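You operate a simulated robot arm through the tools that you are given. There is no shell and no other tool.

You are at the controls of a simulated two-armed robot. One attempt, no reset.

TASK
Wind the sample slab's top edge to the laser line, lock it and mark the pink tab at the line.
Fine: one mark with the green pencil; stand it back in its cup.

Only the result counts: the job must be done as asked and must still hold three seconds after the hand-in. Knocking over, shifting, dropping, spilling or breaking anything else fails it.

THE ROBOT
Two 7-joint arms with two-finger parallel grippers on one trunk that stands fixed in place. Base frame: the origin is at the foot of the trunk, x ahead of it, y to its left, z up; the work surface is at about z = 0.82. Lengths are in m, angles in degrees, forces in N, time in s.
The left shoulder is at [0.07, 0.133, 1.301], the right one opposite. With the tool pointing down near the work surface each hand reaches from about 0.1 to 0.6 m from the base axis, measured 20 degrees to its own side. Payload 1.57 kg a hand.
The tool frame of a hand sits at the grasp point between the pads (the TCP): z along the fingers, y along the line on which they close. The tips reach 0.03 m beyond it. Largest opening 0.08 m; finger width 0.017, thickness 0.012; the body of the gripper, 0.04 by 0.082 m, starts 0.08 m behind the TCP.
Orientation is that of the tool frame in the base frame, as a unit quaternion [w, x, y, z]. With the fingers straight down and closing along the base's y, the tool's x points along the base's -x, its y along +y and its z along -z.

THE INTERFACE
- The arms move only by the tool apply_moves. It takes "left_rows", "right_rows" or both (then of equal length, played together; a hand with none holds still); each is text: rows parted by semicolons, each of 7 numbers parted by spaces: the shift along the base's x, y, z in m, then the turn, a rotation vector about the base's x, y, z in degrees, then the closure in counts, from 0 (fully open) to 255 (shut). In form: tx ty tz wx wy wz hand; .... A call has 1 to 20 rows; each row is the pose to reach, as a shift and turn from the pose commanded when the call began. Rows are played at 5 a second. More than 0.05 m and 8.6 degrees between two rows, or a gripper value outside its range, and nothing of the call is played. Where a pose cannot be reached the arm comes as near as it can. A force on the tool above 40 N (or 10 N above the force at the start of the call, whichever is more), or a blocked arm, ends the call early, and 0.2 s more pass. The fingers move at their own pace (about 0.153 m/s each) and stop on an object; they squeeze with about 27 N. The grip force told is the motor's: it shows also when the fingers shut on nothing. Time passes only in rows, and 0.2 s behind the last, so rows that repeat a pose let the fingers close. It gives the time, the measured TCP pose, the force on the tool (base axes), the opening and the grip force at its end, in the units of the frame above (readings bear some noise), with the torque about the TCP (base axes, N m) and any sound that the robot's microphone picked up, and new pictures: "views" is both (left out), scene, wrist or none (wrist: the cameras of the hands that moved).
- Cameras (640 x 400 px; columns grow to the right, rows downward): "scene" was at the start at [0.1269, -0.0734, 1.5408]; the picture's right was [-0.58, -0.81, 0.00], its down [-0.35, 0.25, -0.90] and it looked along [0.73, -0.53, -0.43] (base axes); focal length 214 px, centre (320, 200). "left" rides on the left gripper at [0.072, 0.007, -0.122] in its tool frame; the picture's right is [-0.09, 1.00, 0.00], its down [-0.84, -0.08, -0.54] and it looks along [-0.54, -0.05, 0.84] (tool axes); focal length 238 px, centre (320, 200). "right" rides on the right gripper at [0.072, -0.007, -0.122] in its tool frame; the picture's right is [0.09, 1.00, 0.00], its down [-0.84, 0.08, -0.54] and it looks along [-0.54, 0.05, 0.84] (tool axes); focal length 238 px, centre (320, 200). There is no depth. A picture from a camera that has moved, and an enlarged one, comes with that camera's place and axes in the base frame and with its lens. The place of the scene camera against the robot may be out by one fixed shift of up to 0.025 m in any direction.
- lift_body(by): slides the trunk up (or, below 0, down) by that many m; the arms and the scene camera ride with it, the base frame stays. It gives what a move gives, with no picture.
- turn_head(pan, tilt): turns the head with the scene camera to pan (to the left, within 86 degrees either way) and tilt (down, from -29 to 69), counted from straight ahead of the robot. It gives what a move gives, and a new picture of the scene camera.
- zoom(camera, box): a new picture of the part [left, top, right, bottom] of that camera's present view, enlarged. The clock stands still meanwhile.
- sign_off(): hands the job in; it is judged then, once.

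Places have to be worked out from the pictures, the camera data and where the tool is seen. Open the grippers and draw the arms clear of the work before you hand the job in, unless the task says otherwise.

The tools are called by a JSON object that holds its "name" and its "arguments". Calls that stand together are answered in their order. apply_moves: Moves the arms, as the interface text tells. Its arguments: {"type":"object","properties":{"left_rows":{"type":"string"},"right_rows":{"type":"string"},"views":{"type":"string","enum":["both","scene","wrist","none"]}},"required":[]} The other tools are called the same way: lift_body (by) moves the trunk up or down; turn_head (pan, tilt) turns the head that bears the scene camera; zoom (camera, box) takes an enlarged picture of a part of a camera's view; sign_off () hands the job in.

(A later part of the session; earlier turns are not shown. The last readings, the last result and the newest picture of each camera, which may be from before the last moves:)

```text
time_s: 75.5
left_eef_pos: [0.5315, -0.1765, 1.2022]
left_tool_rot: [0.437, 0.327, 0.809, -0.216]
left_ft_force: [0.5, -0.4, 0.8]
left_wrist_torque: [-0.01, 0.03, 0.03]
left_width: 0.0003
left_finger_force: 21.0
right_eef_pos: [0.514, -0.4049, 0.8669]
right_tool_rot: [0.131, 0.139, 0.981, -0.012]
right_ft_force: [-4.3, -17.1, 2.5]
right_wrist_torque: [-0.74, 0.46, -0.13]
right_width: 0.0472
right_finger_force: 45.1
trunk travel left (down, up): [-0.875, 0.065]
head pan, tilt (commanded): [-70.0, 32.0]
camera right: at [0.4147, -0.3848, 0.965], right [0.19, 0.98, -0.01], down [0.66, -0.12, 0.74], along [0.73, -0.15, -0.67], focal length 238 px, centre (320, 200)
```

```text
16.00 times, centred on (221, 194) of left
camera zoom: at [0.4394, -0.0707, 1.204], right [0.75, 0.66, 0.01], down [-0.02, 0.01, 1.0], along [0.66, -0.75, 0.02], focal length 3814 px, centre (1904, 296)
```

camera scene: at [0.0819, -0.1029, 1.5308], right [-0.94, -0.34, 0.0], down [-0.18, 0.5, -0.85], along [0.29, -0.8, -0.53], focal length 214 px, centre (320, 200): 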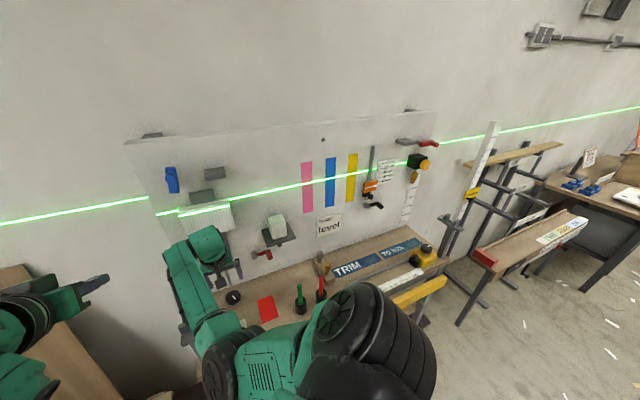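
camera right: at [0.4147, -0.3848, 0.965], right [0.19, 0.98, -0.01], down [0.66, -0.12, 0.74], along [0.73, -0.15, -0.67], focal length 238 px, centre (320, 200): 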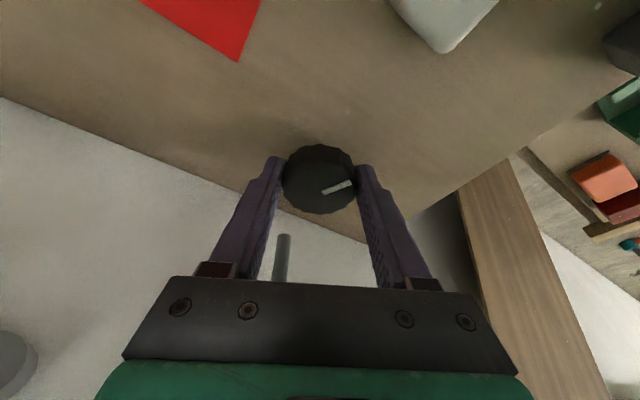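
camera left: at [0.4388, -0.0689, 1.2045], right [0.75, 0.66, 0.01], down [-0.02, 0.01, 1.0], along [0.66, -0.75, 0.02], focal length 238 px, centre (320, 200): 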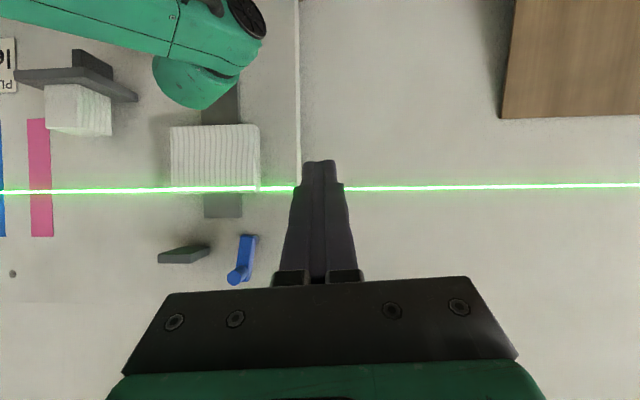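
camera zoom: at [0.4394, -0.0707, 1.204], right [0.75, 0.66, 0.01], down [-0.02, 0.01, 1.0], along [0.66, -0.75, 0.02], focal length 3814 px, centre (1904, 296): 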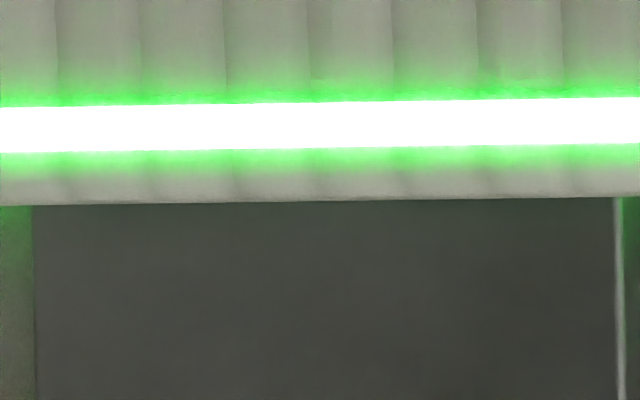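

The gap is still 76 px, so the slab holds. I turn 45° clockwise in this stroke, following the knob's centre.

{"name": "apply_moves", "arguments": {"right_rows": "-0.0006 -0.0006 0 0 0 -7.5 255; -0.0003 0.0001 0 0 0 -15 255; 0.0002 0.0007 0 0 0 -22.5 255; 0.0007 0.0013 0 0 0 -30 255; 0.0013 0.0018 0 0 0 -37.5 255; 0.002 0.0022 0 0 0 -45 255; 0.002 0.0022 0 0 0 -45 255", "views": "wrist"}}

{"name": "zoom", "arguments": {"camera": "left", "box": [205, 184, 237, 204]}}

```text
time_s: 77.1
left_eef_pos: [0.5319, -0.175, 1.202]
left_tool_rot: [0.436, 0.327, 0.81, -0.217]
left_ft_force: [0.4, -0.3, 0.7]
left_wrist_torque: [0.05, 0.0, 0.01]
left_width: 0.0001
left_finger_force: 21.2
right_eef_pos: [0.5162, -0.4003, 0.8659]
right_tool_rot: [0.118, 0.505, 0.853, -0.061]
right_ft_force: [-2.4, -18.5, 11.3]
right_wrist_torque: [-0.16, -0.03, -0.14]
right_width: 0.0474
right_finger_force: 45.6
trunk travel left (down, up): [-0.875, 0.065]
head pan, tilt (commanded): [-70.0, 32.0]
camera right: at [0.4613, -0.3164, 0.965], right [0.83, 0.56, -0.01], down [0.38, -0.55, 0.74], along [0.41, -0.62, -0.67], focal length 238 px, centre (320, 200)
```

right: 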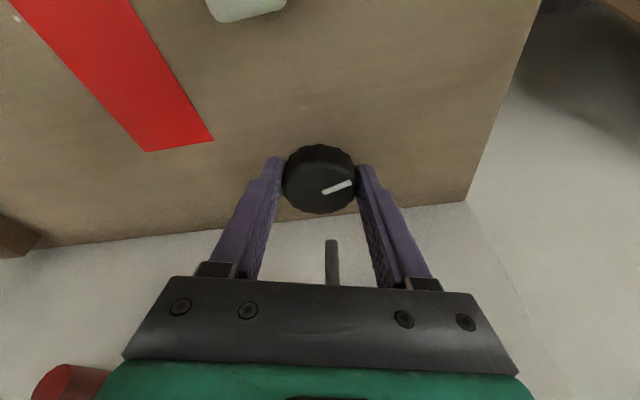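

```text
16.00 times, centred on (221, 194) of left
camera zoom: at [0.4387, -0.0696, 1.2044], right [0.75, 0.66, 0.01], down [-0.02, 0.01, 1.0], along [0.66, -0.75, 0.02], focal length 3814 px, centre (1904, 296)
```

zoom: 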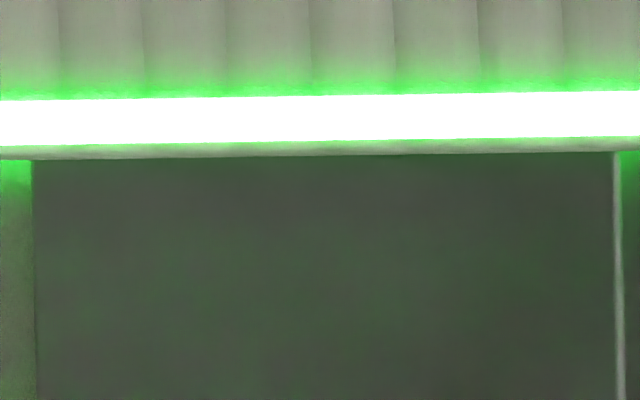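

45° gave 38 px, so about 0.074 mm/°; the remaining front gap is about 2.7 mm. I regrip at +20° for the last stroke, and lower the left camera by another 8 mm so that it's truly level with the laser.

{"name": "apply_moves", "arguments": {"left_rows": "0 0 -0.002 0 0 0 255; 0 0 -0.004 0 0 0 255; 0 0 -0.006 0 0 0 255; 0 0 -0.008 0 0 0 255; 0 0 -0.008 0 0 0 255; 0 0 -0.008 0 0 0 255; 0 0 -0.008 0 0 0 255; 0 0 -0.008 0 0 0 255; 0 0 -0.008 0 0 0 255; 0 0 -0.008 0 0 0 255; 0 0 -0.008 0 0 0 255", "right_rows": "0 0 0 0 0 0 60; 0 0 0 0 0 0 60; -0.0005 -0.0005 0 0 0 7 60; -0.001 -0.001 0 0 0 14 60; -0.0015 -0.0015 0 0 0 21 60; -0.002 -0.002 0 0 0 28 60; -0.0025 -0.003 0 0 0 35 60; -0.0025 -0.003 0 0 0 35 60; -0.0025 -0.003 0 0 0 35 255; -0.0025 -0.003 0 0 0 35 255; -0.0025 -0.003 0 0 0 35 255", "views": "wrist"}}

{"name": "zoom", "arguments": {"camera": "left", "box": [205, 184, 237, 204]}}

{"name": "zoom", "arguments": {"camera": "left", "box": [150, 160, 270, 235]}}

```text
time_s: 79.5
left_eef_pos: [0.5304, -0.1744, 1.194]
left_tool_rot: [0.437, 0.326, 0.81, -0.217]
left_ft_force: [0.3, -0.4, -0.2]
left_wrist_torque: [0.04, -0.01, -0.01]
left_width: 0.0
left_finger_force: 21.3
right_eef_pos: [0.5136, -0.4031, 0.8669]
right_tool_rot: [0.129, 0.225, 0.965, -0.025]
right_ft_force: [-5.2, -12.1, 0.8]
right_wrist_torque: [-0.8, 0.56, -0.1]
right_width: 0.0473
right_finger_force: 45.2
trunk travel left (down, up): [-0.875, 0.065]
head pan, tilt (commanded): [-70.0, 32.0]
camera right: at [0.4199, -0.3666, 0.9653], right [0.36, 0.93, -0.01], down [0.63, -0.23, 0.74], along [0.69, -0.27, -0.67], focal length 238 px, centre (320, 200)
camera left: at [0.4395, -0.069, 1.1959], right [0.75, 0.66, 0.01], down [-0.02, 0.01, 1.0], along [0.66, -0.75, 0.02], focal length 238 px, centre (320, 200)
```

right: 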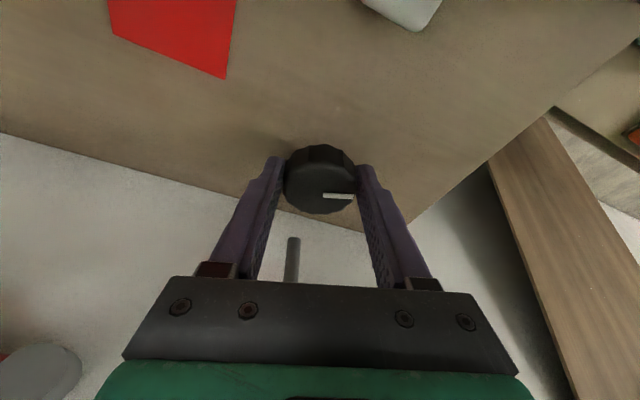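
left: 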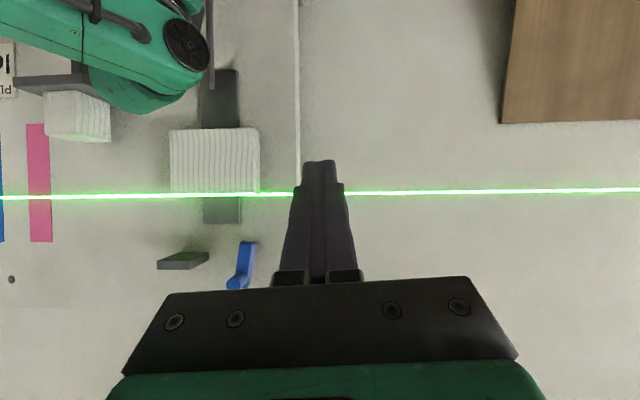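

```text
16.00 times, centred on (221, 194) of left
camera zoom: at [0.4395, -0.069, 1.1959], right [0.75, 0.66, 0.01], down [-0.02, 0.01, 1.0], along [0.66, -0.75, 0.02], focal length 3814 px, centre (1904, 296)
```

zoom: 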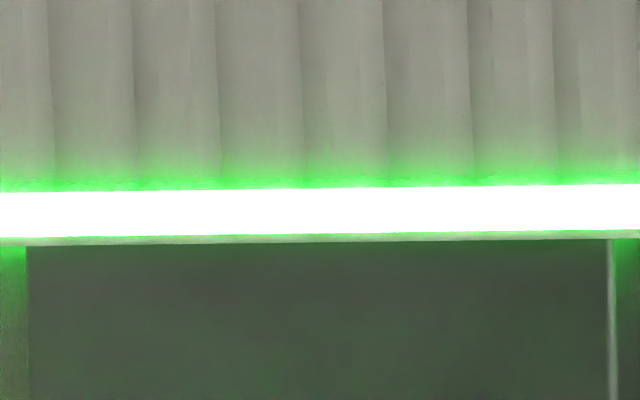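

```text
5.33 times, centred on (210, 198) of left
camera zoom: at [0.4395, -0.069, 1.1959], right [0.75, 0.66, 0.01], down [-0.02, 0.01, 1.0], along [0.66, -0.75, 0.02], focal length 1271 px, centre (907, 213)
```

zoom: 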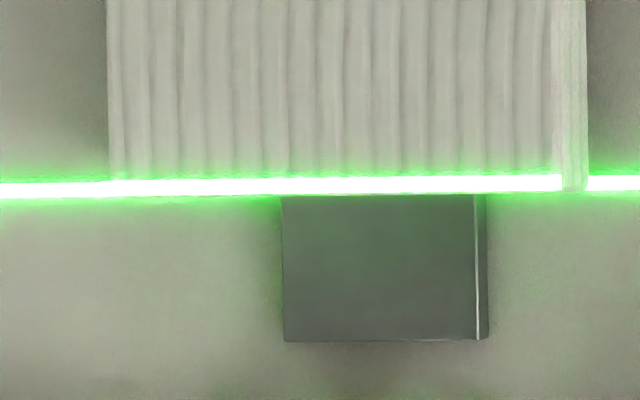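

Level now: the top edge is 31 px (≈2.7 mm) above the laser's centre. At 0.844 px/° that needs about 37° more clockwise; I turn 30° first and check.

{"name": "apply_moves", "arguments": {"right_rows": "0 -0.0005 0 0 0 -7.5 255; 0.0003 0 0 0 0 -15 255; 0.0008 0.0003 0 0 0 -22.5 255; 0.0013 0.0006 0 0 0 -30 255; 0.0013 0.0006 0 0 0 -30 255; 0.0013 0.0006 0 0 0 -30 255", "views": "none"}}

{"name": "zoom", "arguments": {"camera": "left", "box": [205, 184, 237, 204]}}

{"name": "zoom", "arguments": {"camera": "left", "box": [150, 160, 270, 235]}}

```text
time_s: 80.9
left_eef_pos: [0.5305, -0.1746, 1.1942]
left_tool_rot: [0.437, 0.326, 0.81, -0.217]
left_ft_force: [0.4, -0.1, 0.7]
left_wrist_torque: [0.0, 0.02, 0.01]
left_width: 0.0
left_finger_force: 21.0
right_eef_pos: [0.5152, -0.4002, 0.8661]
right_tool_rot: [0.121, 0.467, 0.874, -0.055]
right_ft_force: [-4.4, -8.6, 6.2]
right_wrist_torque: [0.45, 0.51, -0.09]
right_width: 0.0473
right_finger_force: 45.1
trunk travel left (down, up): [-0.875, 0.065]
head pan, tilt (commanded): [-70.0, 32.0]
```

```text
16.00 times, centred on (221, 194) of left
camera zoom: at [0.4392, -0.0676, 1.1962], right [0.75, 0.66, 0.01], down [-0.02, 0.01, 1.0], along [0.66, -0.75, 0.02], focal length 3814 px, centre (1904, 296)
```

zoom: 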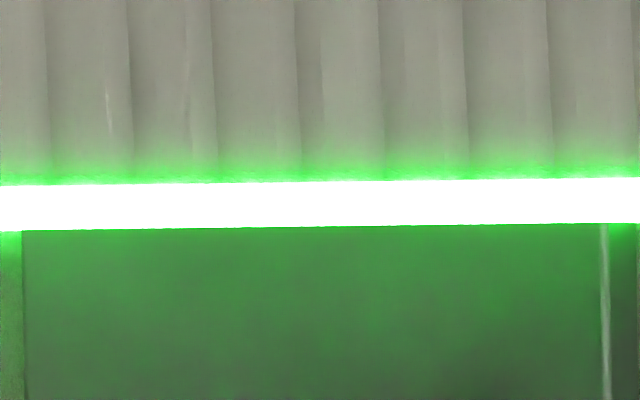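

```text
5.33 times, centred on (210, 198) of left
camera zoom: at [0.4392, -0.0676, 1.1962], right [0.75, 0.66, 0.01], down [-0.02, 0.01, 1.0], along [0.66, -0.75, 0.02], focal length 1271 px, centre (907, 213)
```

zoom: 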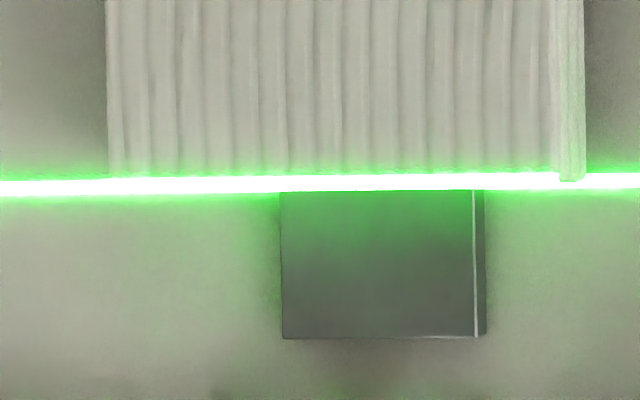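

The edge is now inside the laser band. I zoom on the slab's right end, where its unlit side face shows the top directly against the line.

{"name": "zoom", "arguments": {"camera": "left", "box": [248, 186, 272, 201]}}

{"name": "zoom", "arguments": {"camera": "left", "box": [160, 186, 184, 201]}}

```text
16.00 times, centred on (260, 194) of left
camera zoom: at [0.4392, -0.0676, 1.1962], right [0.75, 0.66, 0.01], down [-0.02, 0.01, 1.0], along [0.66, -0.75, 0.02], focal length 3814 px, centre (1280, 304)
```

zoom: 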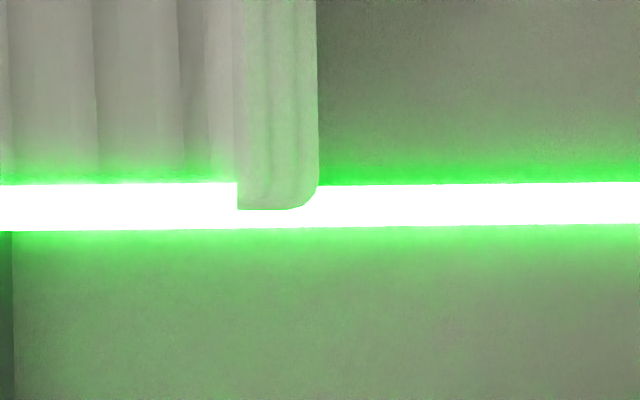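

```text
16.00 times, centred on (172, 194) of left
camera zoom: at [0.4392, -0.0676, 1.1962], right [0.75, 0.66, 0.01], down [-0.02, 0.01, 1.0], along [0.66, -0.75, 0.02], focal length 3814 px, centre (2688, 304)
```

zoom: 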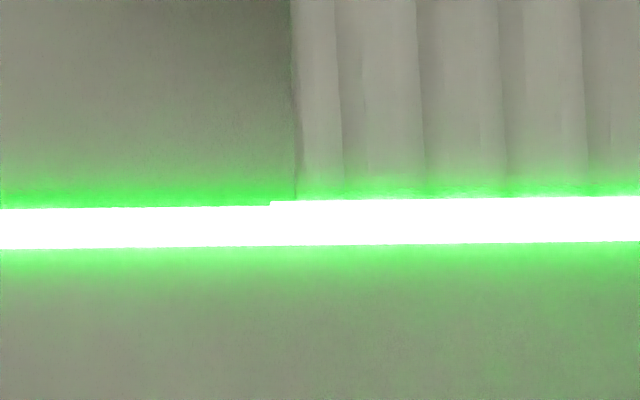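

The slab top is about 5 px (0.4 mm) above the line's centre. I turn another 5.5° to centre it and recheck.

{"name": "apply_moves", "arguments": {"right_rows": "0.0003 0.0001 0 0 0 -3 255; 0.0005 0.0003 0 0 0 -5.5 255; 0.0005 0.0003 0 0 0 -5.5 255; 0.0005 0.0003 0 0 0 -5.5 255", "views": "none"}}

{"name": "zoom", "arguments": {"camera": "left", "box": [248, 186, 272, 201]}}

```text
time_s: 81.9
left_eef_pos: [0.5319, -0.1742, 1.1938]
left_tool_rot: [0.437, 0.326, 0.81, -0.217]
left_ft_force: [0.3, -0.6, 0.8]
left_wrist_torque: [0.01, 0.05, 0.03]
left_width: 0.0001
left_finger_force: 21.2
right_eef_pos: [0.5166, -0.4006, 0.867]
right_tool_rot: [0.116, 0.509, 0.851, -0.062]
right_ft_force: [-1.5, -6.1, -0.2]
right_wrist_torque: [-0.66, -0.56, -0.05]
right_width: 0.0473
right_finger_force: 45.3
trunk travel left (down, up): [-0.875, 0.065]
head pan, tilt (commanded): [-70.0, 32.0]
```

```text
16.00 times, centred on (260, 194) of left
camera zoom: at [0.44, -0.0675, 1.1957], right [0.75, 0.66, 0.01], down [-0.02, 0.01, 1.0], along [0.66, -0.75, 0.02], focal length 3814 px, centre (1280, 304)
```

zoom: 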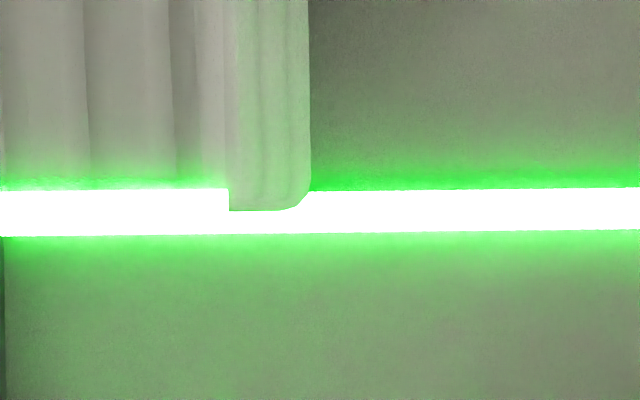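

The edge now sits at the line's centre. I release the knob, rise, and move over to the red lever to swing it back down (its locked position), checking alignment first.

{"name": "apply_moves", "arguments": {"right_rows": "0 0 0 0 0 0 60; 0 0 0 0 0 0 0; 0 0 0.04 0 0 0 0; 0 0 0.08 0 0 0 0; -0.02 0.02 0.1 0 0 8 0; -0.045 0.045 0.12 0 0 16 0; -0.07 0.07 0.14 0 0 16 0; -0.07 0.07 0.14 0 0 16 0", "views": "none"}}

{"name": "zoom", "arguments": {"camera": "left", "box": [248, 186, 272, 201]}}

{"name": "apply_moves", "arguments": {"right_rows": "-0.0107 -0.0327 0.003 -4.3 -4.2 0 100; -0.0215 -0.0653 0.006 -8.6 -8.4 0 159; -0.0322 -0.098 0.009 -12.9 -12.5 0 159; -0.043 -0.1306 0.011 -17.2 -16.7 0 159; -0.0537 -0.1633 0.013 -21.5 -20.9 0 159; -0.0537 -0.1633 0.013 -21.5 -20.9 0 159", "views": "both"}}

```text
time_s: 83.7
left_eef_pos: [0.5323, -0.1716, 1.1922]
left_tool_rot: [0.436, 0.326, 0.81, -0.218]
left_ft_force: [0.2, -0.4, -0.7]
left_wrist_torque: [0.01, 0.02, -0.01]
left_width: 0.0001
left_finger_force: 21.1
right_eef_pos: [0.4468, -0.3277, 1.009]
right_tool_rot: [0.122, 0.384, 0.914, -0.046]
right_ft_force: [0.7, 0.2, -0.6]
right_wrist_torque: [0.04, 0.0, -0.03]
right_width: 0.0803
right_finger_force: 0.1
trunk travel left (down, up): [-0.875, 0.065]
head pan, tilt (commanded): [-70.0, 32.0]
```

```text
16.00 times, centred on (260, 194) of left
camera zoom: at [0.4412, -0.0666, 1.1953], right [0.75, 0.66, 0.01], down [-0.02, 0.01, 1.0], along [0.66, -0.75, 0.02], focal length 3814 px, centre (1280, 304)
```

zoom: 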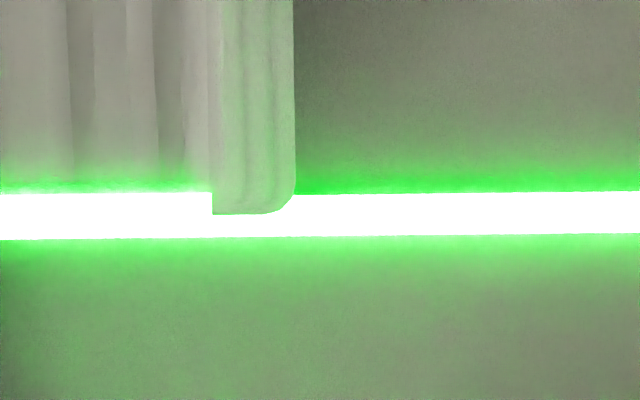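

```text
time_s: 85.1
left_eef_pos: [0.5331, -0.1718, 1.1943]
left_tool_rot: [0.437, 0.326, 0.81, -0.218]
left_ft_force: [0.0, -0.5, -0.2]
left_wrist_torque: [-0.03, 0.02, -0.04]
left_width: 0.0001
left_finger_force: 20.9
right_eef_pos: [0.3929, -0.4939, 1.0203]
right_tool_rot: [0.356, 0.356, 0.852, -0.144]
right_ft_force: [0.5, 0.0, -0.6]
right_wrist_torque: [0.0, -0.02, 0.01]
right_width: 0.0302
right_finger_force: 0.1
trunk travel left (down, up): [-0.875, 0.065]
head pan, tilt (commanded): [-70.0, 32.0]
camera scene: at [0.0834, -0.1034, 1.5306], right [-0.94, -0.34, 0.0], down [-0.18, 0.5, -0.85], along [0.29, -0.8, -0.53], focal length 214 px, centre (320, 200)
camera right: at [0.2921, -0.4016, 1.0552], right [0.66, 0.75, -0.06], down [0.19, -0.1, 0.98], along [0.72, -0.66, -0.21], focal length 238 px, centre (320, 200)
```

scene: 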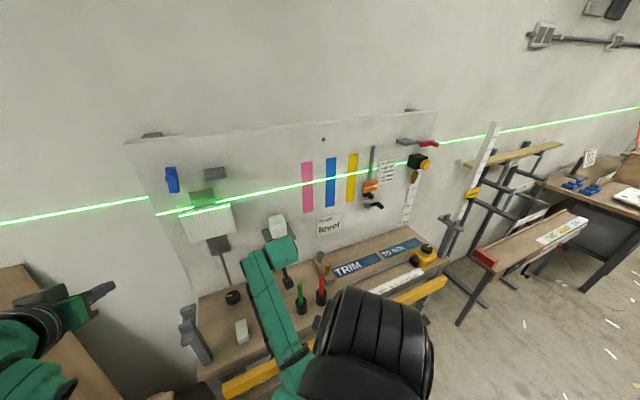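
right: 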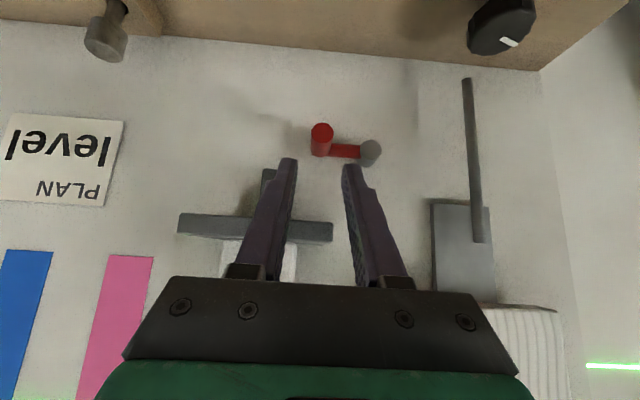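

The slab is steady after release, and the fingers line up with the red handle at u≈0.060, z≈0.956. I advance and grip it.

{"name": "apply_moves", "arguments": {"right_rows": "0.0122 -0.0113 -0.0169 0 0 0 159; 0.0245 -0.0227 -0.0337 0 0 0 159; 0.0367 -0.034 -0.0506 0 0 0 159; 0.0367 -0.034 -0.0506 0 0 0 255; 0.0367 -0.034 -0.0506 0 0 0 255; 0.0367 -0.034 -0.0506 0 0 0 255", "views": "wrist"}}

```text
time_s: 86.5
left_eef_pos: [0.5303, -0.173, 1.1941]
left_tool_rot: [0.437, 0.328, 0.809, -0.218]
left_ft_force: [0.1, -0.7, -0.6]
left_wrist_torque: [-0.03, -0.01, -0.02]
left_width: 0.0
left_finger_force: 20.7
right_eef_pos: [0.4281, -0.5271, 0.9677]
right_tool_rot: [0.355, 0.358, 0.852, -0.143]
right_ft_force: [-9.3, -2.1, -4.2]
right_wrist_torque: [-0.04, 0.41, 0.12]
right_width: 0.02
right_finger_force: 34.0
trunk travel left (down, up): [-0.875, 0.065]
head pan, tilt (commanded): [-70.0, 32.0]
camera right: at [0.3279, -0.4349, 1.0033], right [0.66, 0.75, -0.06], down [0.19, -0.1, 0.98], along [0.72, -0.66, -0.21], focal length 238 px, centre (320, 200)
```

right: 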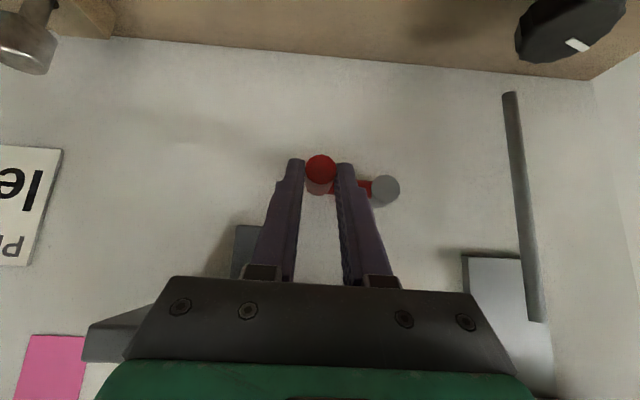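

Gripped. I swing the lever along its arc from horizontal down to hanging, keeping the hand's orientation fixed.

{"name": "apply_moves", "arguments": {"right_rows": "0.0006 0.0006 -0.0071 0 0 0 255; 0.0018 0.0017 -0.0141 0 0 0 255; 0.0037 0.0036 -0.0208 0 0 0 255; 0.0063 0.0061 -0.027 0 0 0 255; 0.0095 0.0092 -0.0327 0 0 0 255; 0.0132 0.0128 -0.0377 0 0 0 255; 0.0174 0.0169 -0.0419 0 0 0 255; 0.0219 0.0213 -0.0452 0 0 0 255; 0.0267 0.026 -0.0477 0 0 0 255; 0.0318 0.0309 -0.0492 0 0 0 255; 0.0369 0.0359 -0.0497 0 0 0 255; 0.0369 0.0359 -0.0497 0 0 0 255", "views": "wrist"}}

{"name": "zoom", "arguments": {"camera": "left", "box": [248, 186, 272, 201]}}

```text
time_s: 89.1
left_eef_pos: [0.5305, -0.1732, 1.1944]
left_tool_rot: [0.438, 0.326, 0.809, -0.217]
left_ft_force: [-0.4, -1.0, 0.9]
left_wrist_torque: [0.02, 0.01, 0.01]
left_width: 0.0001
left_finger_force: 21.2
right_eef_pos: [0.4641, -0.4926, 0.921]
right_tool_rot: [0.358, 0.357, 0.851, -0.144]
right_ft_force: [-10.3, -3.5, 1.7]
right_wrist_torque: [0.14, 0.45, 0.2]
right_width: 0.0199
right_finger_force: 34.0
trunk travel left (down, up): [-0.875, 0.065]
head pan, tilt (commanded): [-70.0, 32.0]
camera right: at [0.3636, -0.4003, 0.9554], right [0.66, 0.75, -0.06], down [0.19, -0.1, 0.98], along [0.72, -0.66, -0.21], focal length 238 px, centre (320, 200)
```

right: 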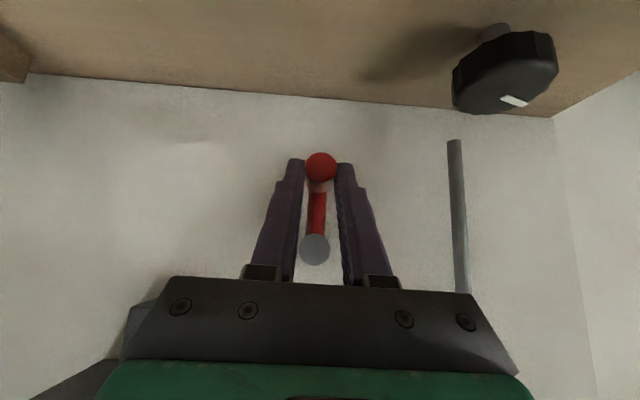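

```text
16.00 times, centred on (260, 194) of left
camera zoom: at [0.4382, -0.0669, 1.1967], right [0.75, 0.66, 0.01], down [-0.02, 0.01, 1.0], along [0.66, -0.75, 0.02], focal length 3814 px, centre (1280, 304)
```

zoom: 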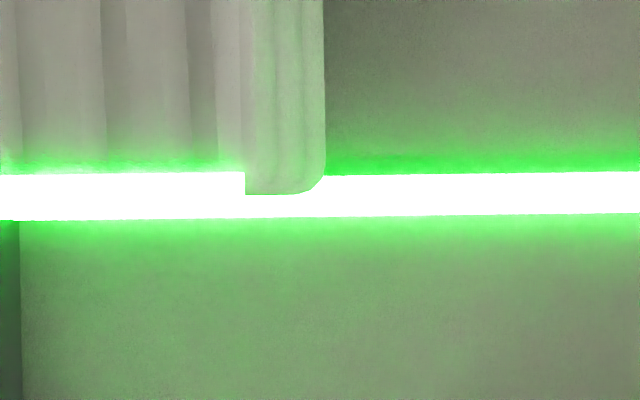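

The lever hangs down again and the edge still sits on the line. I nudge slightly further to feel whether it's against its stop.

{"name": "apply_moves", "arguments": {"right_rows": "0.0015 0.0014 0 0 0 0 255; 0.0029 0.0028 0 0 0 0 255; 0.0036 0.0035 0 0 0 0 255; 0.0036 0.0035 0 0 0 0 255", "views": "none"}}

```text
time_s: 90.1
left_eef_pos: [0.5265, -0.1758, 1.1959]
left_tool_rot: [0.439, 0.327, 0.809, -0.216]
left_ft_force: [0.0, -0.2, -0.1]
left_wrist_torque: [-0.01, 0.02, -0.02]
left_width: 0.0001
left_finger_force: 21.5
right_eef_pos: [0.4646, -0.4919, 0.9211]
right_tool_rot: [0.359, 0.359, 0.85, -0.144]
right_ft_force: [-17.5, -15.6, 8.1]
right_wrist_torque: [-0.63, -0.1, -0.04]
right_width: 0.0197
right_finger_force: 33.5
trunk travel left (down, up): [-0.875, 0.065]
head pan, tilt (commanded): [-70.0, 32.0]
```

It is firmly against its stop, so the lock is engaged. I relax, release, back off, and go up to the blue lever to return it to its original horizontal rest.

{"name": "apply_moves", "arguments": {"right_rows": "-0.0036 -0.0035 0 0 0 0 255; -0.0036 -0.0035 0 0 0 0 150; -0.0036 -0.0035 0 0 0 0 150; -0.0211 0.014 0.025 0 0 0 150; -0.0386 0.0315 0.05 0 0 0 150; -0.0665 0.06 0.06 0 0 0 140; -0.0549 0.0713 0.105 0 0 0 140; -0.0433 0.0826 0.15 0 0 0 140; -0.0317 0.0939 0.195 0 0 0 140; -0.0201 0.1052 0.24 0 0 0 140; -0.0085 0.1165 0.285 0 0 0 140; 0.0031 0.1278 0.33 0 0 0 140; 0.0147 0.1391 0.375 0 0 0 140; 0.0263 0.1504 0.42 0 0 0 140; 0.0382 0.1618 0.46 0 0 0 140; 0.0382 0.1618 0.46 0 0 0 140", "views": "both"}}

{"name": "zoom", "arguments": {"camera": "right", "box": [200, 60, 440, 220]}}

{"name": "zoom", "arguments": {"camera": "left", "box": [130, 150, 290, 310]}}

```text
time_s: 93.5
left_eef_pos: [0.5336, -0.1727, 1.1938]
left_tool_rot: [0.436, 0.327, 0.809, -0.218]
left_ft_force: [1.5, -0.5, -0.1]
left_wrist_torque: [0.02, -0.03, -0.01]
left_width: 0.0
left_finger_force: 21.1
right_eef_pos: [0.5065, -0.3294, 1.3782]
right_tool_rot: [0.356, 0.357, 0.851, -0.144]
right_ft_force: [-0.8, -0.1, 0.5]
right_wrist_torque: [-0.01, 0.0, 0.04]
right_width: 0.0361
right_finger_force: 0.1
trunk travel left (down, up): [-0.875, 0.065]
head pan, tilt (commanded): [-70.0, 32.0]
camera scene: at [0.0829, -0.1042, 1.5306], right [-0.94, -0.34, 0.0], down [-0.18, 0.5, -0.85], along [0.29, -0.8, -0.53], focal length 214 px, centre (320, 200)
camera right: at [0.4058, -0.2383, 1.4141], right [0.66, 0.75, -0.06], down [0.19, -0.1, 0.98], along [0.72, -0.66, -0.21], focal length 238 px, centre (320, 200)
```

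scene: 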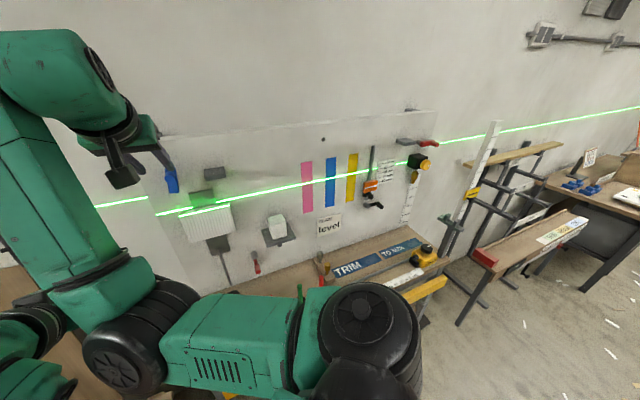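
right: 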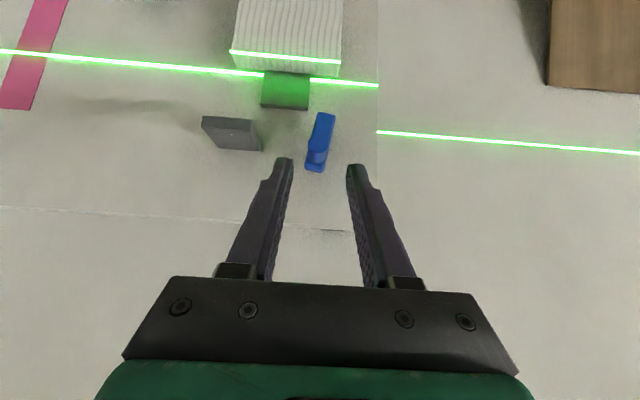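

```text
2.50 times, centred on (320, 140) of right
camera zoom: at [0.4058, -0.2383, 1.4141], right [0.66, 0.75, -0.06], down [0.19, -0.1, 0.98], along [0.72, -0.66, -0.21], focal length 596 px, centre (320, 350)
```

zoom: 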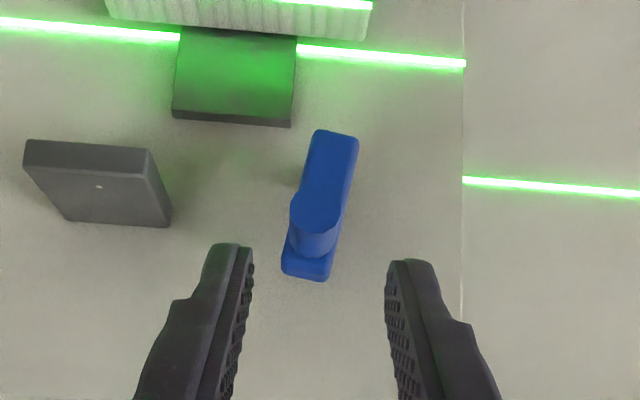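

```text
2.50 times, centred on (210, 230) of left
camera zoom: at [0.4408, -0.0662, 1.1955], right [0.75, 0.66, 0.01], down [-0.02, 0.01, 1.0], along [0.66, -0.75, 0.02], focal length 596 px, centre (595, 125)
```

zoom: 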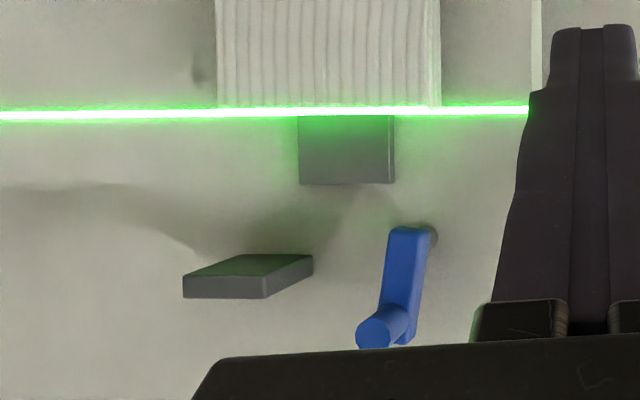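

The blue peg is at u≈−0.133, z≈1.315. I close on it.

{"name": "apply_moves", "arguments": {"right_rows": "0.0148 -0.0152 -0.0097 0 0 0 140; 0.0296 -0.0305 -0.0193 0 0 0 140; 0.0395 -0.0406 -0.0335 0 0 0 140; 0.0493 -0.0508 -0.0476 0 0 0 140; 0.0493 -0.0508 -0.0476 0 0 0 255; 0.0493 -0.0508 -0.0476 0 0 0 255; 0.0493 -0.0508 -0.0476 0 0 0 255", "views": "wrist"}}

```text
time_s: 95.1
left_eef_pos: [0.5329, -0.1714, 1.1922]
left_tool_rot: [0.437, 0.326, 0.809, -0.218]
left_ft_force: [-0.1, 0.4, 0.3]
left_wrist_torque: [0.0, 0.02, -0.03]
left_width: 0.0
left_finger_force: 21.0
right_eef_pos: [0.5556, -0.3771, 1.3322]
right_tool_rot: [0.356, 0.357, 0.852, -0.143]
right_ft_force: [-0.6, -0.9, 3.4]
right_wrist_torque: [-0.27, -0.25, 0.19]
right_width: 0.0194
right_finger_force: 33.7
trunk travel left (down, up): [-0.875, 0.065]
head pan, tilt (commanded): [-70.0, 32.0]
camera right: at [0.4557, -0.2856, 1.3665], right [0.66, 0.75, -0.06], down [0.19, -0.1, 0.98], along [0.72, -0.66, -0.21], focal length 238 px, centre (320, 200)
```

right: 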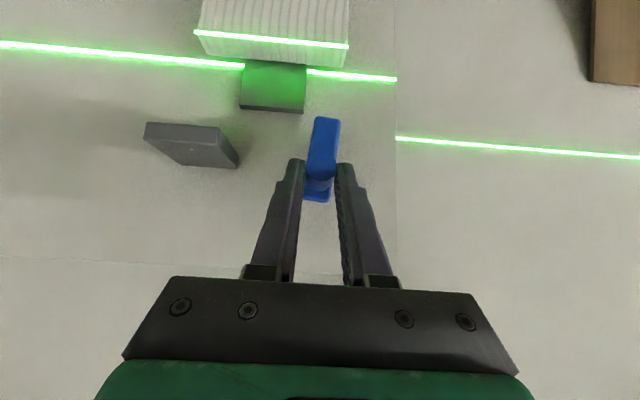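

Gripped. I follow the arc back down to horizontal.

{"name": "apply_moves", "arguments": {"right_rows": "-0.0041 -0.004 -0.0016 0 0 0 255; -0.008 -0.0077 -0.004 0 0 0 255; -0.0115 -0.0112 -0.0072 0 0 0 255; -0.0148 -0.0144 -0.011 0 0 0 255; -0.0177 -0.0172 -0.0154 0 0 0 255; -0.0201 -0.0195 -0.0203 0 0 0 255; -0.0219 -0.0213 -0.0256 0 0 0 255; -0.0232 -0.0226 -0.0313 0 0 0 255; -0.0239 -0.0233 -0.0371 0 0 0 255; -0.0242 -0.0235 -0.0416 0 0 0 255; -0.0242 -0.0235 -0.0435 0 0 0 255", "views": "wrist"}}

{"name": "zoom", "arguments": {"camera": "left", "box": [130, 150, 290, 310]}}

```text
time_s: 97.5
left_eef_pos: [0.5319, -0.1743, 1.1929]
left_tool_rot: [0.437, 0.326, 0.809, -0.218]
left_ft_force: [0.2, -0.5, -0.6]
left_wrist_torque: [0.03, 0.0, 0.02]
left_width: 0.0001
left_finger_force: 21.6
right_eef_pos: [0.5305, -0.402, 1.2874]
right_tool_rot: [0.356, 0.358, 0.851, -0.143]
right_ft_force: [-0.1, -5.9, 7.9]
right_wrist_torque: [-0.18, -0.49, 0.02]
right_width: 0.0197
right_finger_force: 32.7
trunk travel left (down, up): [-0.875, 0.065]
head pan, tilt (commanded): [-70.0, 32.0]
camera right: at [0.4306, -0.3099, 1.3235], right [0.66, 0.75, -0.05], down [0.19, -0.1, 0.98], along [0.72, -0.66, -0.21], focal length 238 px, centre (320, 200)
```

right: 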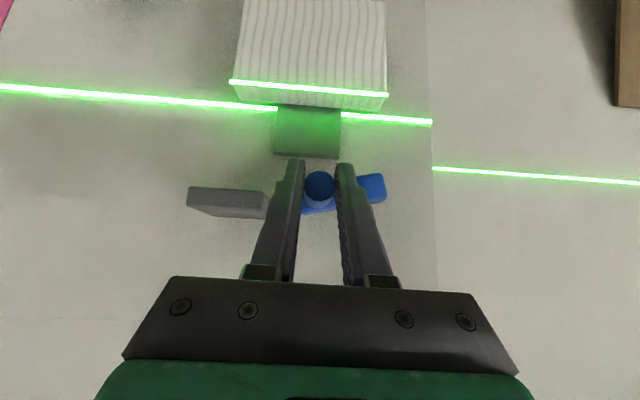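

```text
2.50 times, centred on (210, 230) of left
camera zoom: at [0.4394, -0.0678, 1.196], right [0.75, 0.66, 0.01], down [-0.02, 0.01, 1.0], along [0.66, -0.75, 0.02], focal length 596 px, centre (595, 125)
```

zoom: 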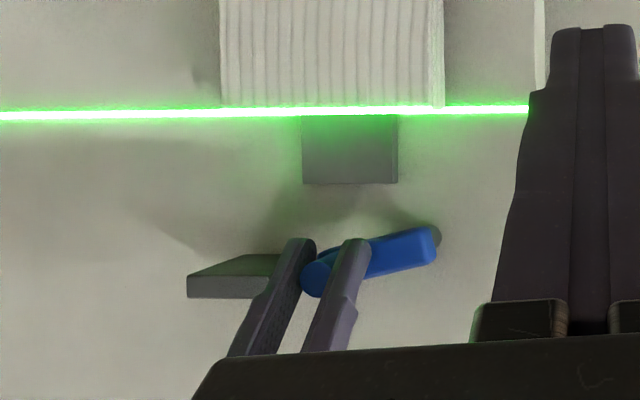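

It is still about 15° above horizontal (the peg slid in the pads). I press it further down until it meets its stop.

{"name": "apply_moves", "arguments": {"right_rows": "0 0 -0.004 0 0 0 255; -0.0004 -0.0004 -0.008 0 0 0 255; -0.0006 -0.0006 -0.012 0 0 0 255; -0.0006 -0.0006 -0.015 0 0 0 255; -0.0006 -0.0006 -0.015 0 0 0 255", "views": "wrist"}}

{"name": "zoom", "arguments": {"camera": "left", "box": [130, 150, 290, 310]}}

```text
time_s: 98.7
left_eef_pos: [0.5287, -0.174, 1.1937]
left_tool_rot: [0.437, 0.327, 0.809, -0.217]
left_ft_force: [0.3, 0.1, 0.2]
left_wrist_torque: [0.03, -0.01, 0.0]
left_width: 0.0003
left_finger_force: 21.0
right_eef_pos: [0.5299, -0.402, 1.2768]
right_tool_rot: [0.36, 0.357, 0.85, -0.143]
right_ft_force: [1.2, -13.4, 22.3]
right_wrist_torque: [0.15, 0.17, -0.02]
right_width: 0.0197
right_finger_force: 33.2
trunk travel left (down, up): [-0.875, 0.065]
head pan, tilt (commanded): [-70.0, 32.0]
camera right: at [0.4295, -0.3106, 1.3108], right [0.66, 0.75, -0.05], down [0.19, -0.1, 0.98], along [0.73, -0.66, -0.2], focal length 238 px, centre (320, 200)
```

right: 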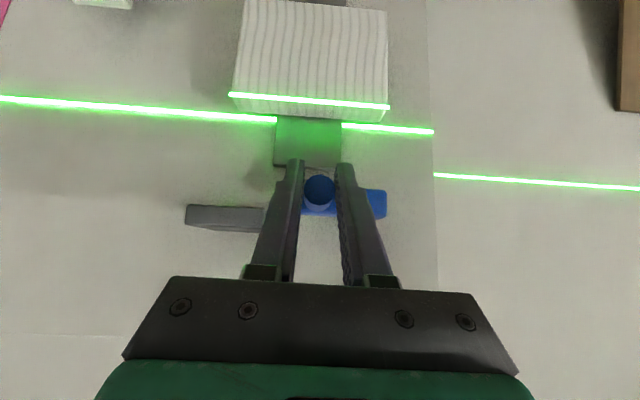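

```text
2.50 times, centred on (210, 230) of left
camera zoom: at [0.4377, -0.0679, 1.197], right [0.75, 0.66, 0.01], down [-0.03, 0.01, 1.0], along [0.66, -0.75, 0.02], focal length 596 px, centre (595, 125)
```

zoom: 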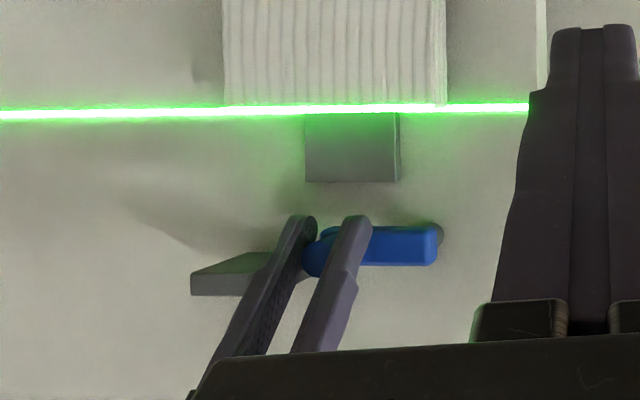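

Blue is horizontal and against its stop again. I release it, back off and fly the right hand over toward the pencil cups, tool pointing down, to localise the green pencil.

{"name": "apply_moves", "arguments": {"right_rows": "0 0 0 0 0 0 140; 0 0 0 0 0 0 140; -0.0148 0.0152 0.0212 0 0 0 140; -0.0296 0.0304 0.0424 0 0 0 140; -0.06 0.055 0.06 0 0 0 140; -0.0926 0.0445 0.0333 5.4 5.2 0 100; -0.1252 0.034 0.0066 10.8 10.5 0 50; -0.1578 0.0235 -0.0201 16.1 15.7 0 0; -0.1905 0.0129 -0.0467 21.5 20.9 0 0; -0.2231 0.0024 -0.0734 26.9 26.1 0 0; -0.2557 -0.0081 -0.1001 32.3 31.4 0 0; -0.2883 -0.0186 -0.1268 32.3 31.4 0 0; -0.2883 -0.0186 -0.1268 32.3 31.4 0 0", "views": "both"}}

{"name": "zoom", "arguments": {"camera": "left", "box": [130, 150, 290, 310]}}

{"name": "zoom", "arguments": {"camera": "left", "box": [248, 186, 272, 201]}}

```text
time_s: 101.5
left_eef_pos: [0.5331, -0.171, 1.1943]
left_tool_rot: [0.437, 0.326, 0.809, -0.218]
left_ft_force: [-0.3, 0.7, -0.3]
left_wrist_torque: [-0.01, -0.03, -0.03]
left_width: 0.0002
left_finger_force: 21.7
right_eef_pos: [0.2427, -0.4182, 1.1473]
right_tool_rot: [0.004, 0.389, 0.921, 0.005]
right_ft_force: [0.2, 0.5, 0.2]
right_wrist_torque: [-0.01, 0.03, -0.01]
right_width: 0.0802
right_finger_force: 0.1
right hand out of reach, approached as far as the arm can: row 7, 8
trunk travel left (down, up): [-0.875, 0.065]
head pan, tilt (commanded): [-70.0, 32.0]
camera scene: at [0.083, -0.1028, 1.5307], right [-0.94, -0.34, 0.0], down [-0.18, 0.5, -0.85], along [0.29, -0.8, -0.53], focal length 214 px, centre (320, 200)
camera right: at [0.1881, -0.3738, 1.2696], right [0.65, 0.76, 0.01], down [0.63, -0.55, 0.54], along [0.42, -0.35, -0.84], focal length 238 px, centre (320, 200)
```

scene: 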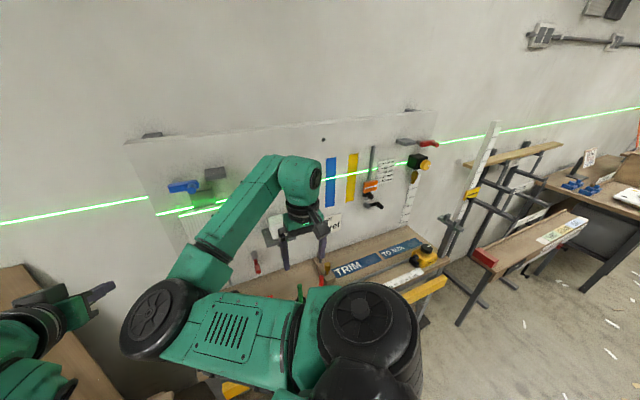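
right: 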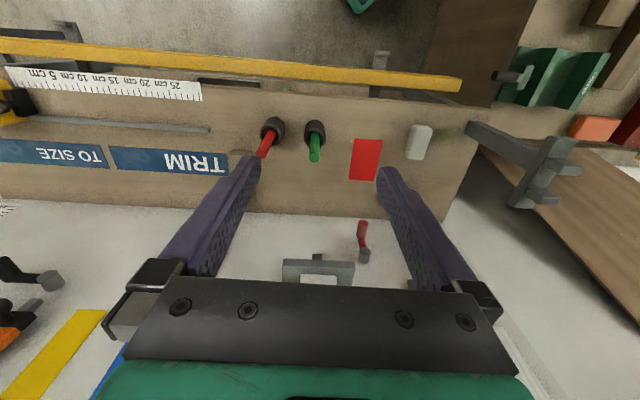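

```text
2.50 times, centred on (210, 230) of left
camera zoom: at [0.4408, -0.0651, 1.1956], right [0.75, 0.66, 0.01], down [-0.02, 0.01, 1.0], along [0.66, -0.75, 0.02], focal length 596 px, centre (595, 125)
```

zoom: 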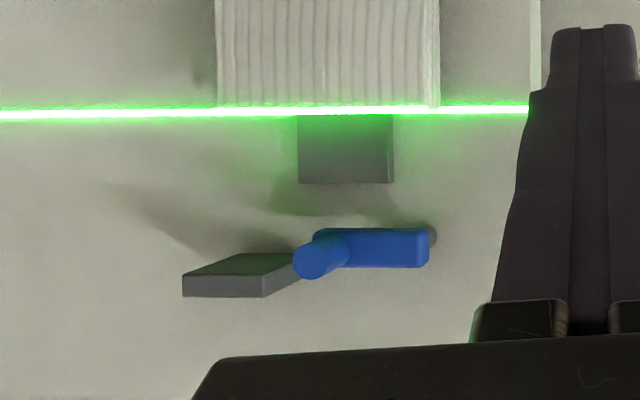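

```text
16.00 times, centred on (260, 194) of left
camera zoom: at [0.4408, -0.0651, 1.1956], right [0.75, 0.66, 0.01], down [-0.02, 0.01, 1.0], along [0.66, -0.75, 0.02], focal length 3814 px, centre (1280, 304)
```

zoom: 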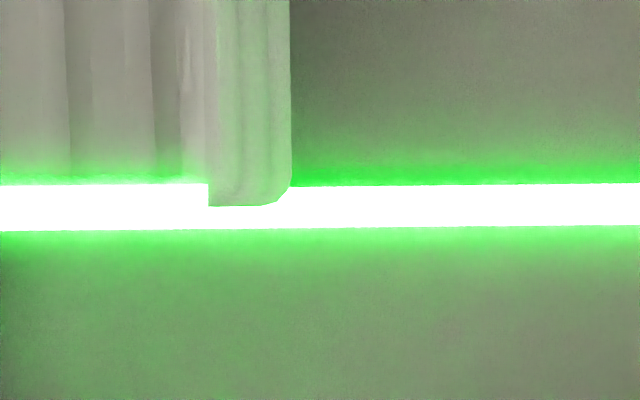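

Blue is back at rest and the slab's edge remains on the line. Now I zoom in on the green pencil and its cup.

{"name": "zoom", "arguments": {"camera": "right", "box": [230, 90, 390, 190]}}

{"name": "zoom", "arguments": {"camera": "scene", "box": [270, 260, 350, 330]}}

```text
4.00 times, centred on (310, 140) of right
camera zoom: at [0.1881, -0.3738, 1.2696], right [0.65, 0.76, 0.01], down [0.63, -0.55, 0.54], along [0.42, -0.35, -0.84], focal length 953 px, centre (360, 440)
```

zoom: 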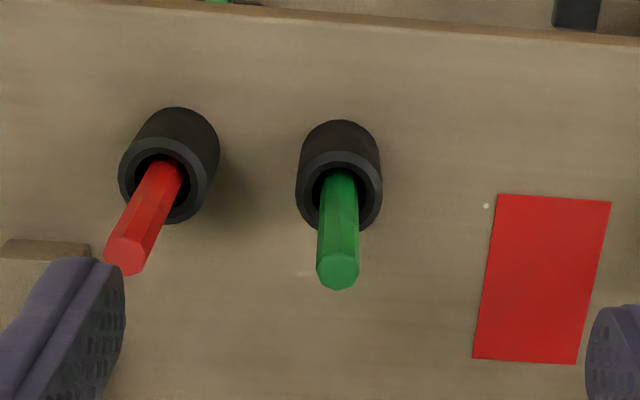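

```text
5.71 times, centred on (310, 295) of scene
camera zoom: at [0.083, -0.1028, 1.5307], right [-0.94, -0.34, 0.0], down [-0.18, 0.5, -0.85], along [0.29, -0.8, -0.53], focal length 1226 px, centre (377, -343)
```

zoom: 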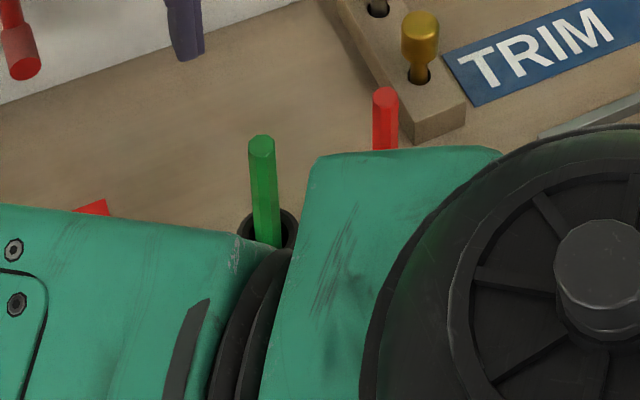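

The green pencil stands upright at about (0.285, −0.461), top z≈0.962, cup rim ≈0.88. Before picking it, I dry-run the marking pose (tool horizontal toward the pink tab, 16 cm short of it) to make sure that the arm can take it.

{"name": "apply_moves", "arguments": {"right_rows": "-0.001 -0.015 0.01 -5.9 -5.7 0 0; -0.001 -0.03 0.02 -11.7 -11.4 0 0; -0.002 -0.045 0.03 -17.6 -17.1 0 0; -0.002 -0.06 0.04 -23.5 -22.8 0 0; -0.003 -0.075 0.049 -29.3 -28.5 0 0; -0.003 -0.085 0.049 -35.2 -34.2 0 0; -0.004 -0.095 0.049 -41 -39.9 0 0; -0.004 -0.105 0.049 -46.9 -45.6 0 0; -0.005 -0.115 0.049 -52.8 -51.3 0 0; -0.006 -0.125 0.049 -58.6 -57 0 0; -0.006 -0.1325 0.049 -64.5 -62.7 0 0; -0.006 -0.1325 0.049 -64.5 -62.7 0 0", "views": "both"}}

```text
time_s: 104.1
left_eef_pos: [0.5319, -0.1714, 1.1939]
left_tool_rot: [0.438, 0.326, 0.809, -0.218]
left_ft_force: [-0.4, 0.3, 0.8]
left_wrist_torque: [-0.01, 0.0, 0.0]
left_width: 0.0
left_finger_force: 21.3
right_eef_pos: [0.2368, -0.5516, 1.1959]
right_tool_rot: [0.653, 0.271, 0.653, -0.271]
right_ft_force: [0.1, 0.6, 0.4]
right_wrist_torque: [0.01, 0.0, -0.01]
right_width: 0.0801
right_finger_force: 0.1
trunk travel left (down, up): [-0.875, 0.065]
head pan, tilt (commanded): [-70.0, 32.0]
camera scene: at [0.0817, -0.1039, 1.5307], right [-0.94, -0.34, 0.0], down [-0.18, 0.5, -0.85], along [0.29, -0.8, -0.53], focal length 214 px, centre (320, 200)
camera right: at [0.1472, -0.4711, 1.1243], right [0.7, 0.7, -0.09], down [-0.33, 0.44, 0.84], along [0.63, -0.56, 0.54], focal length 238 px, centre (320, 200)
```

scene: 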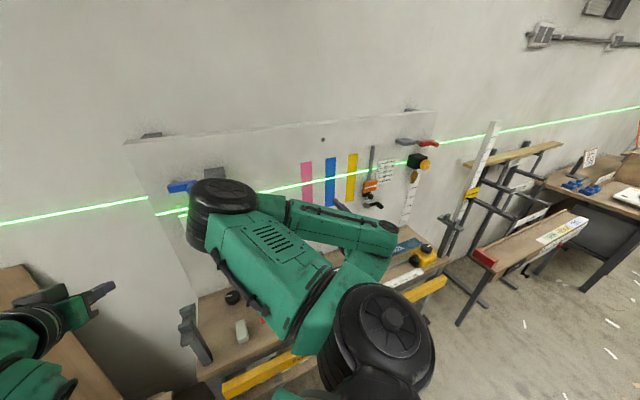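
right: 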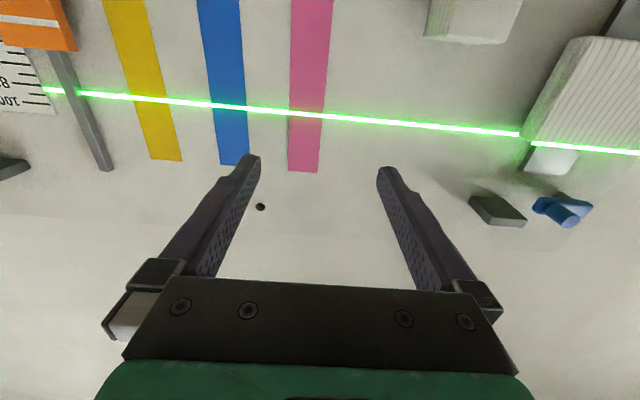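

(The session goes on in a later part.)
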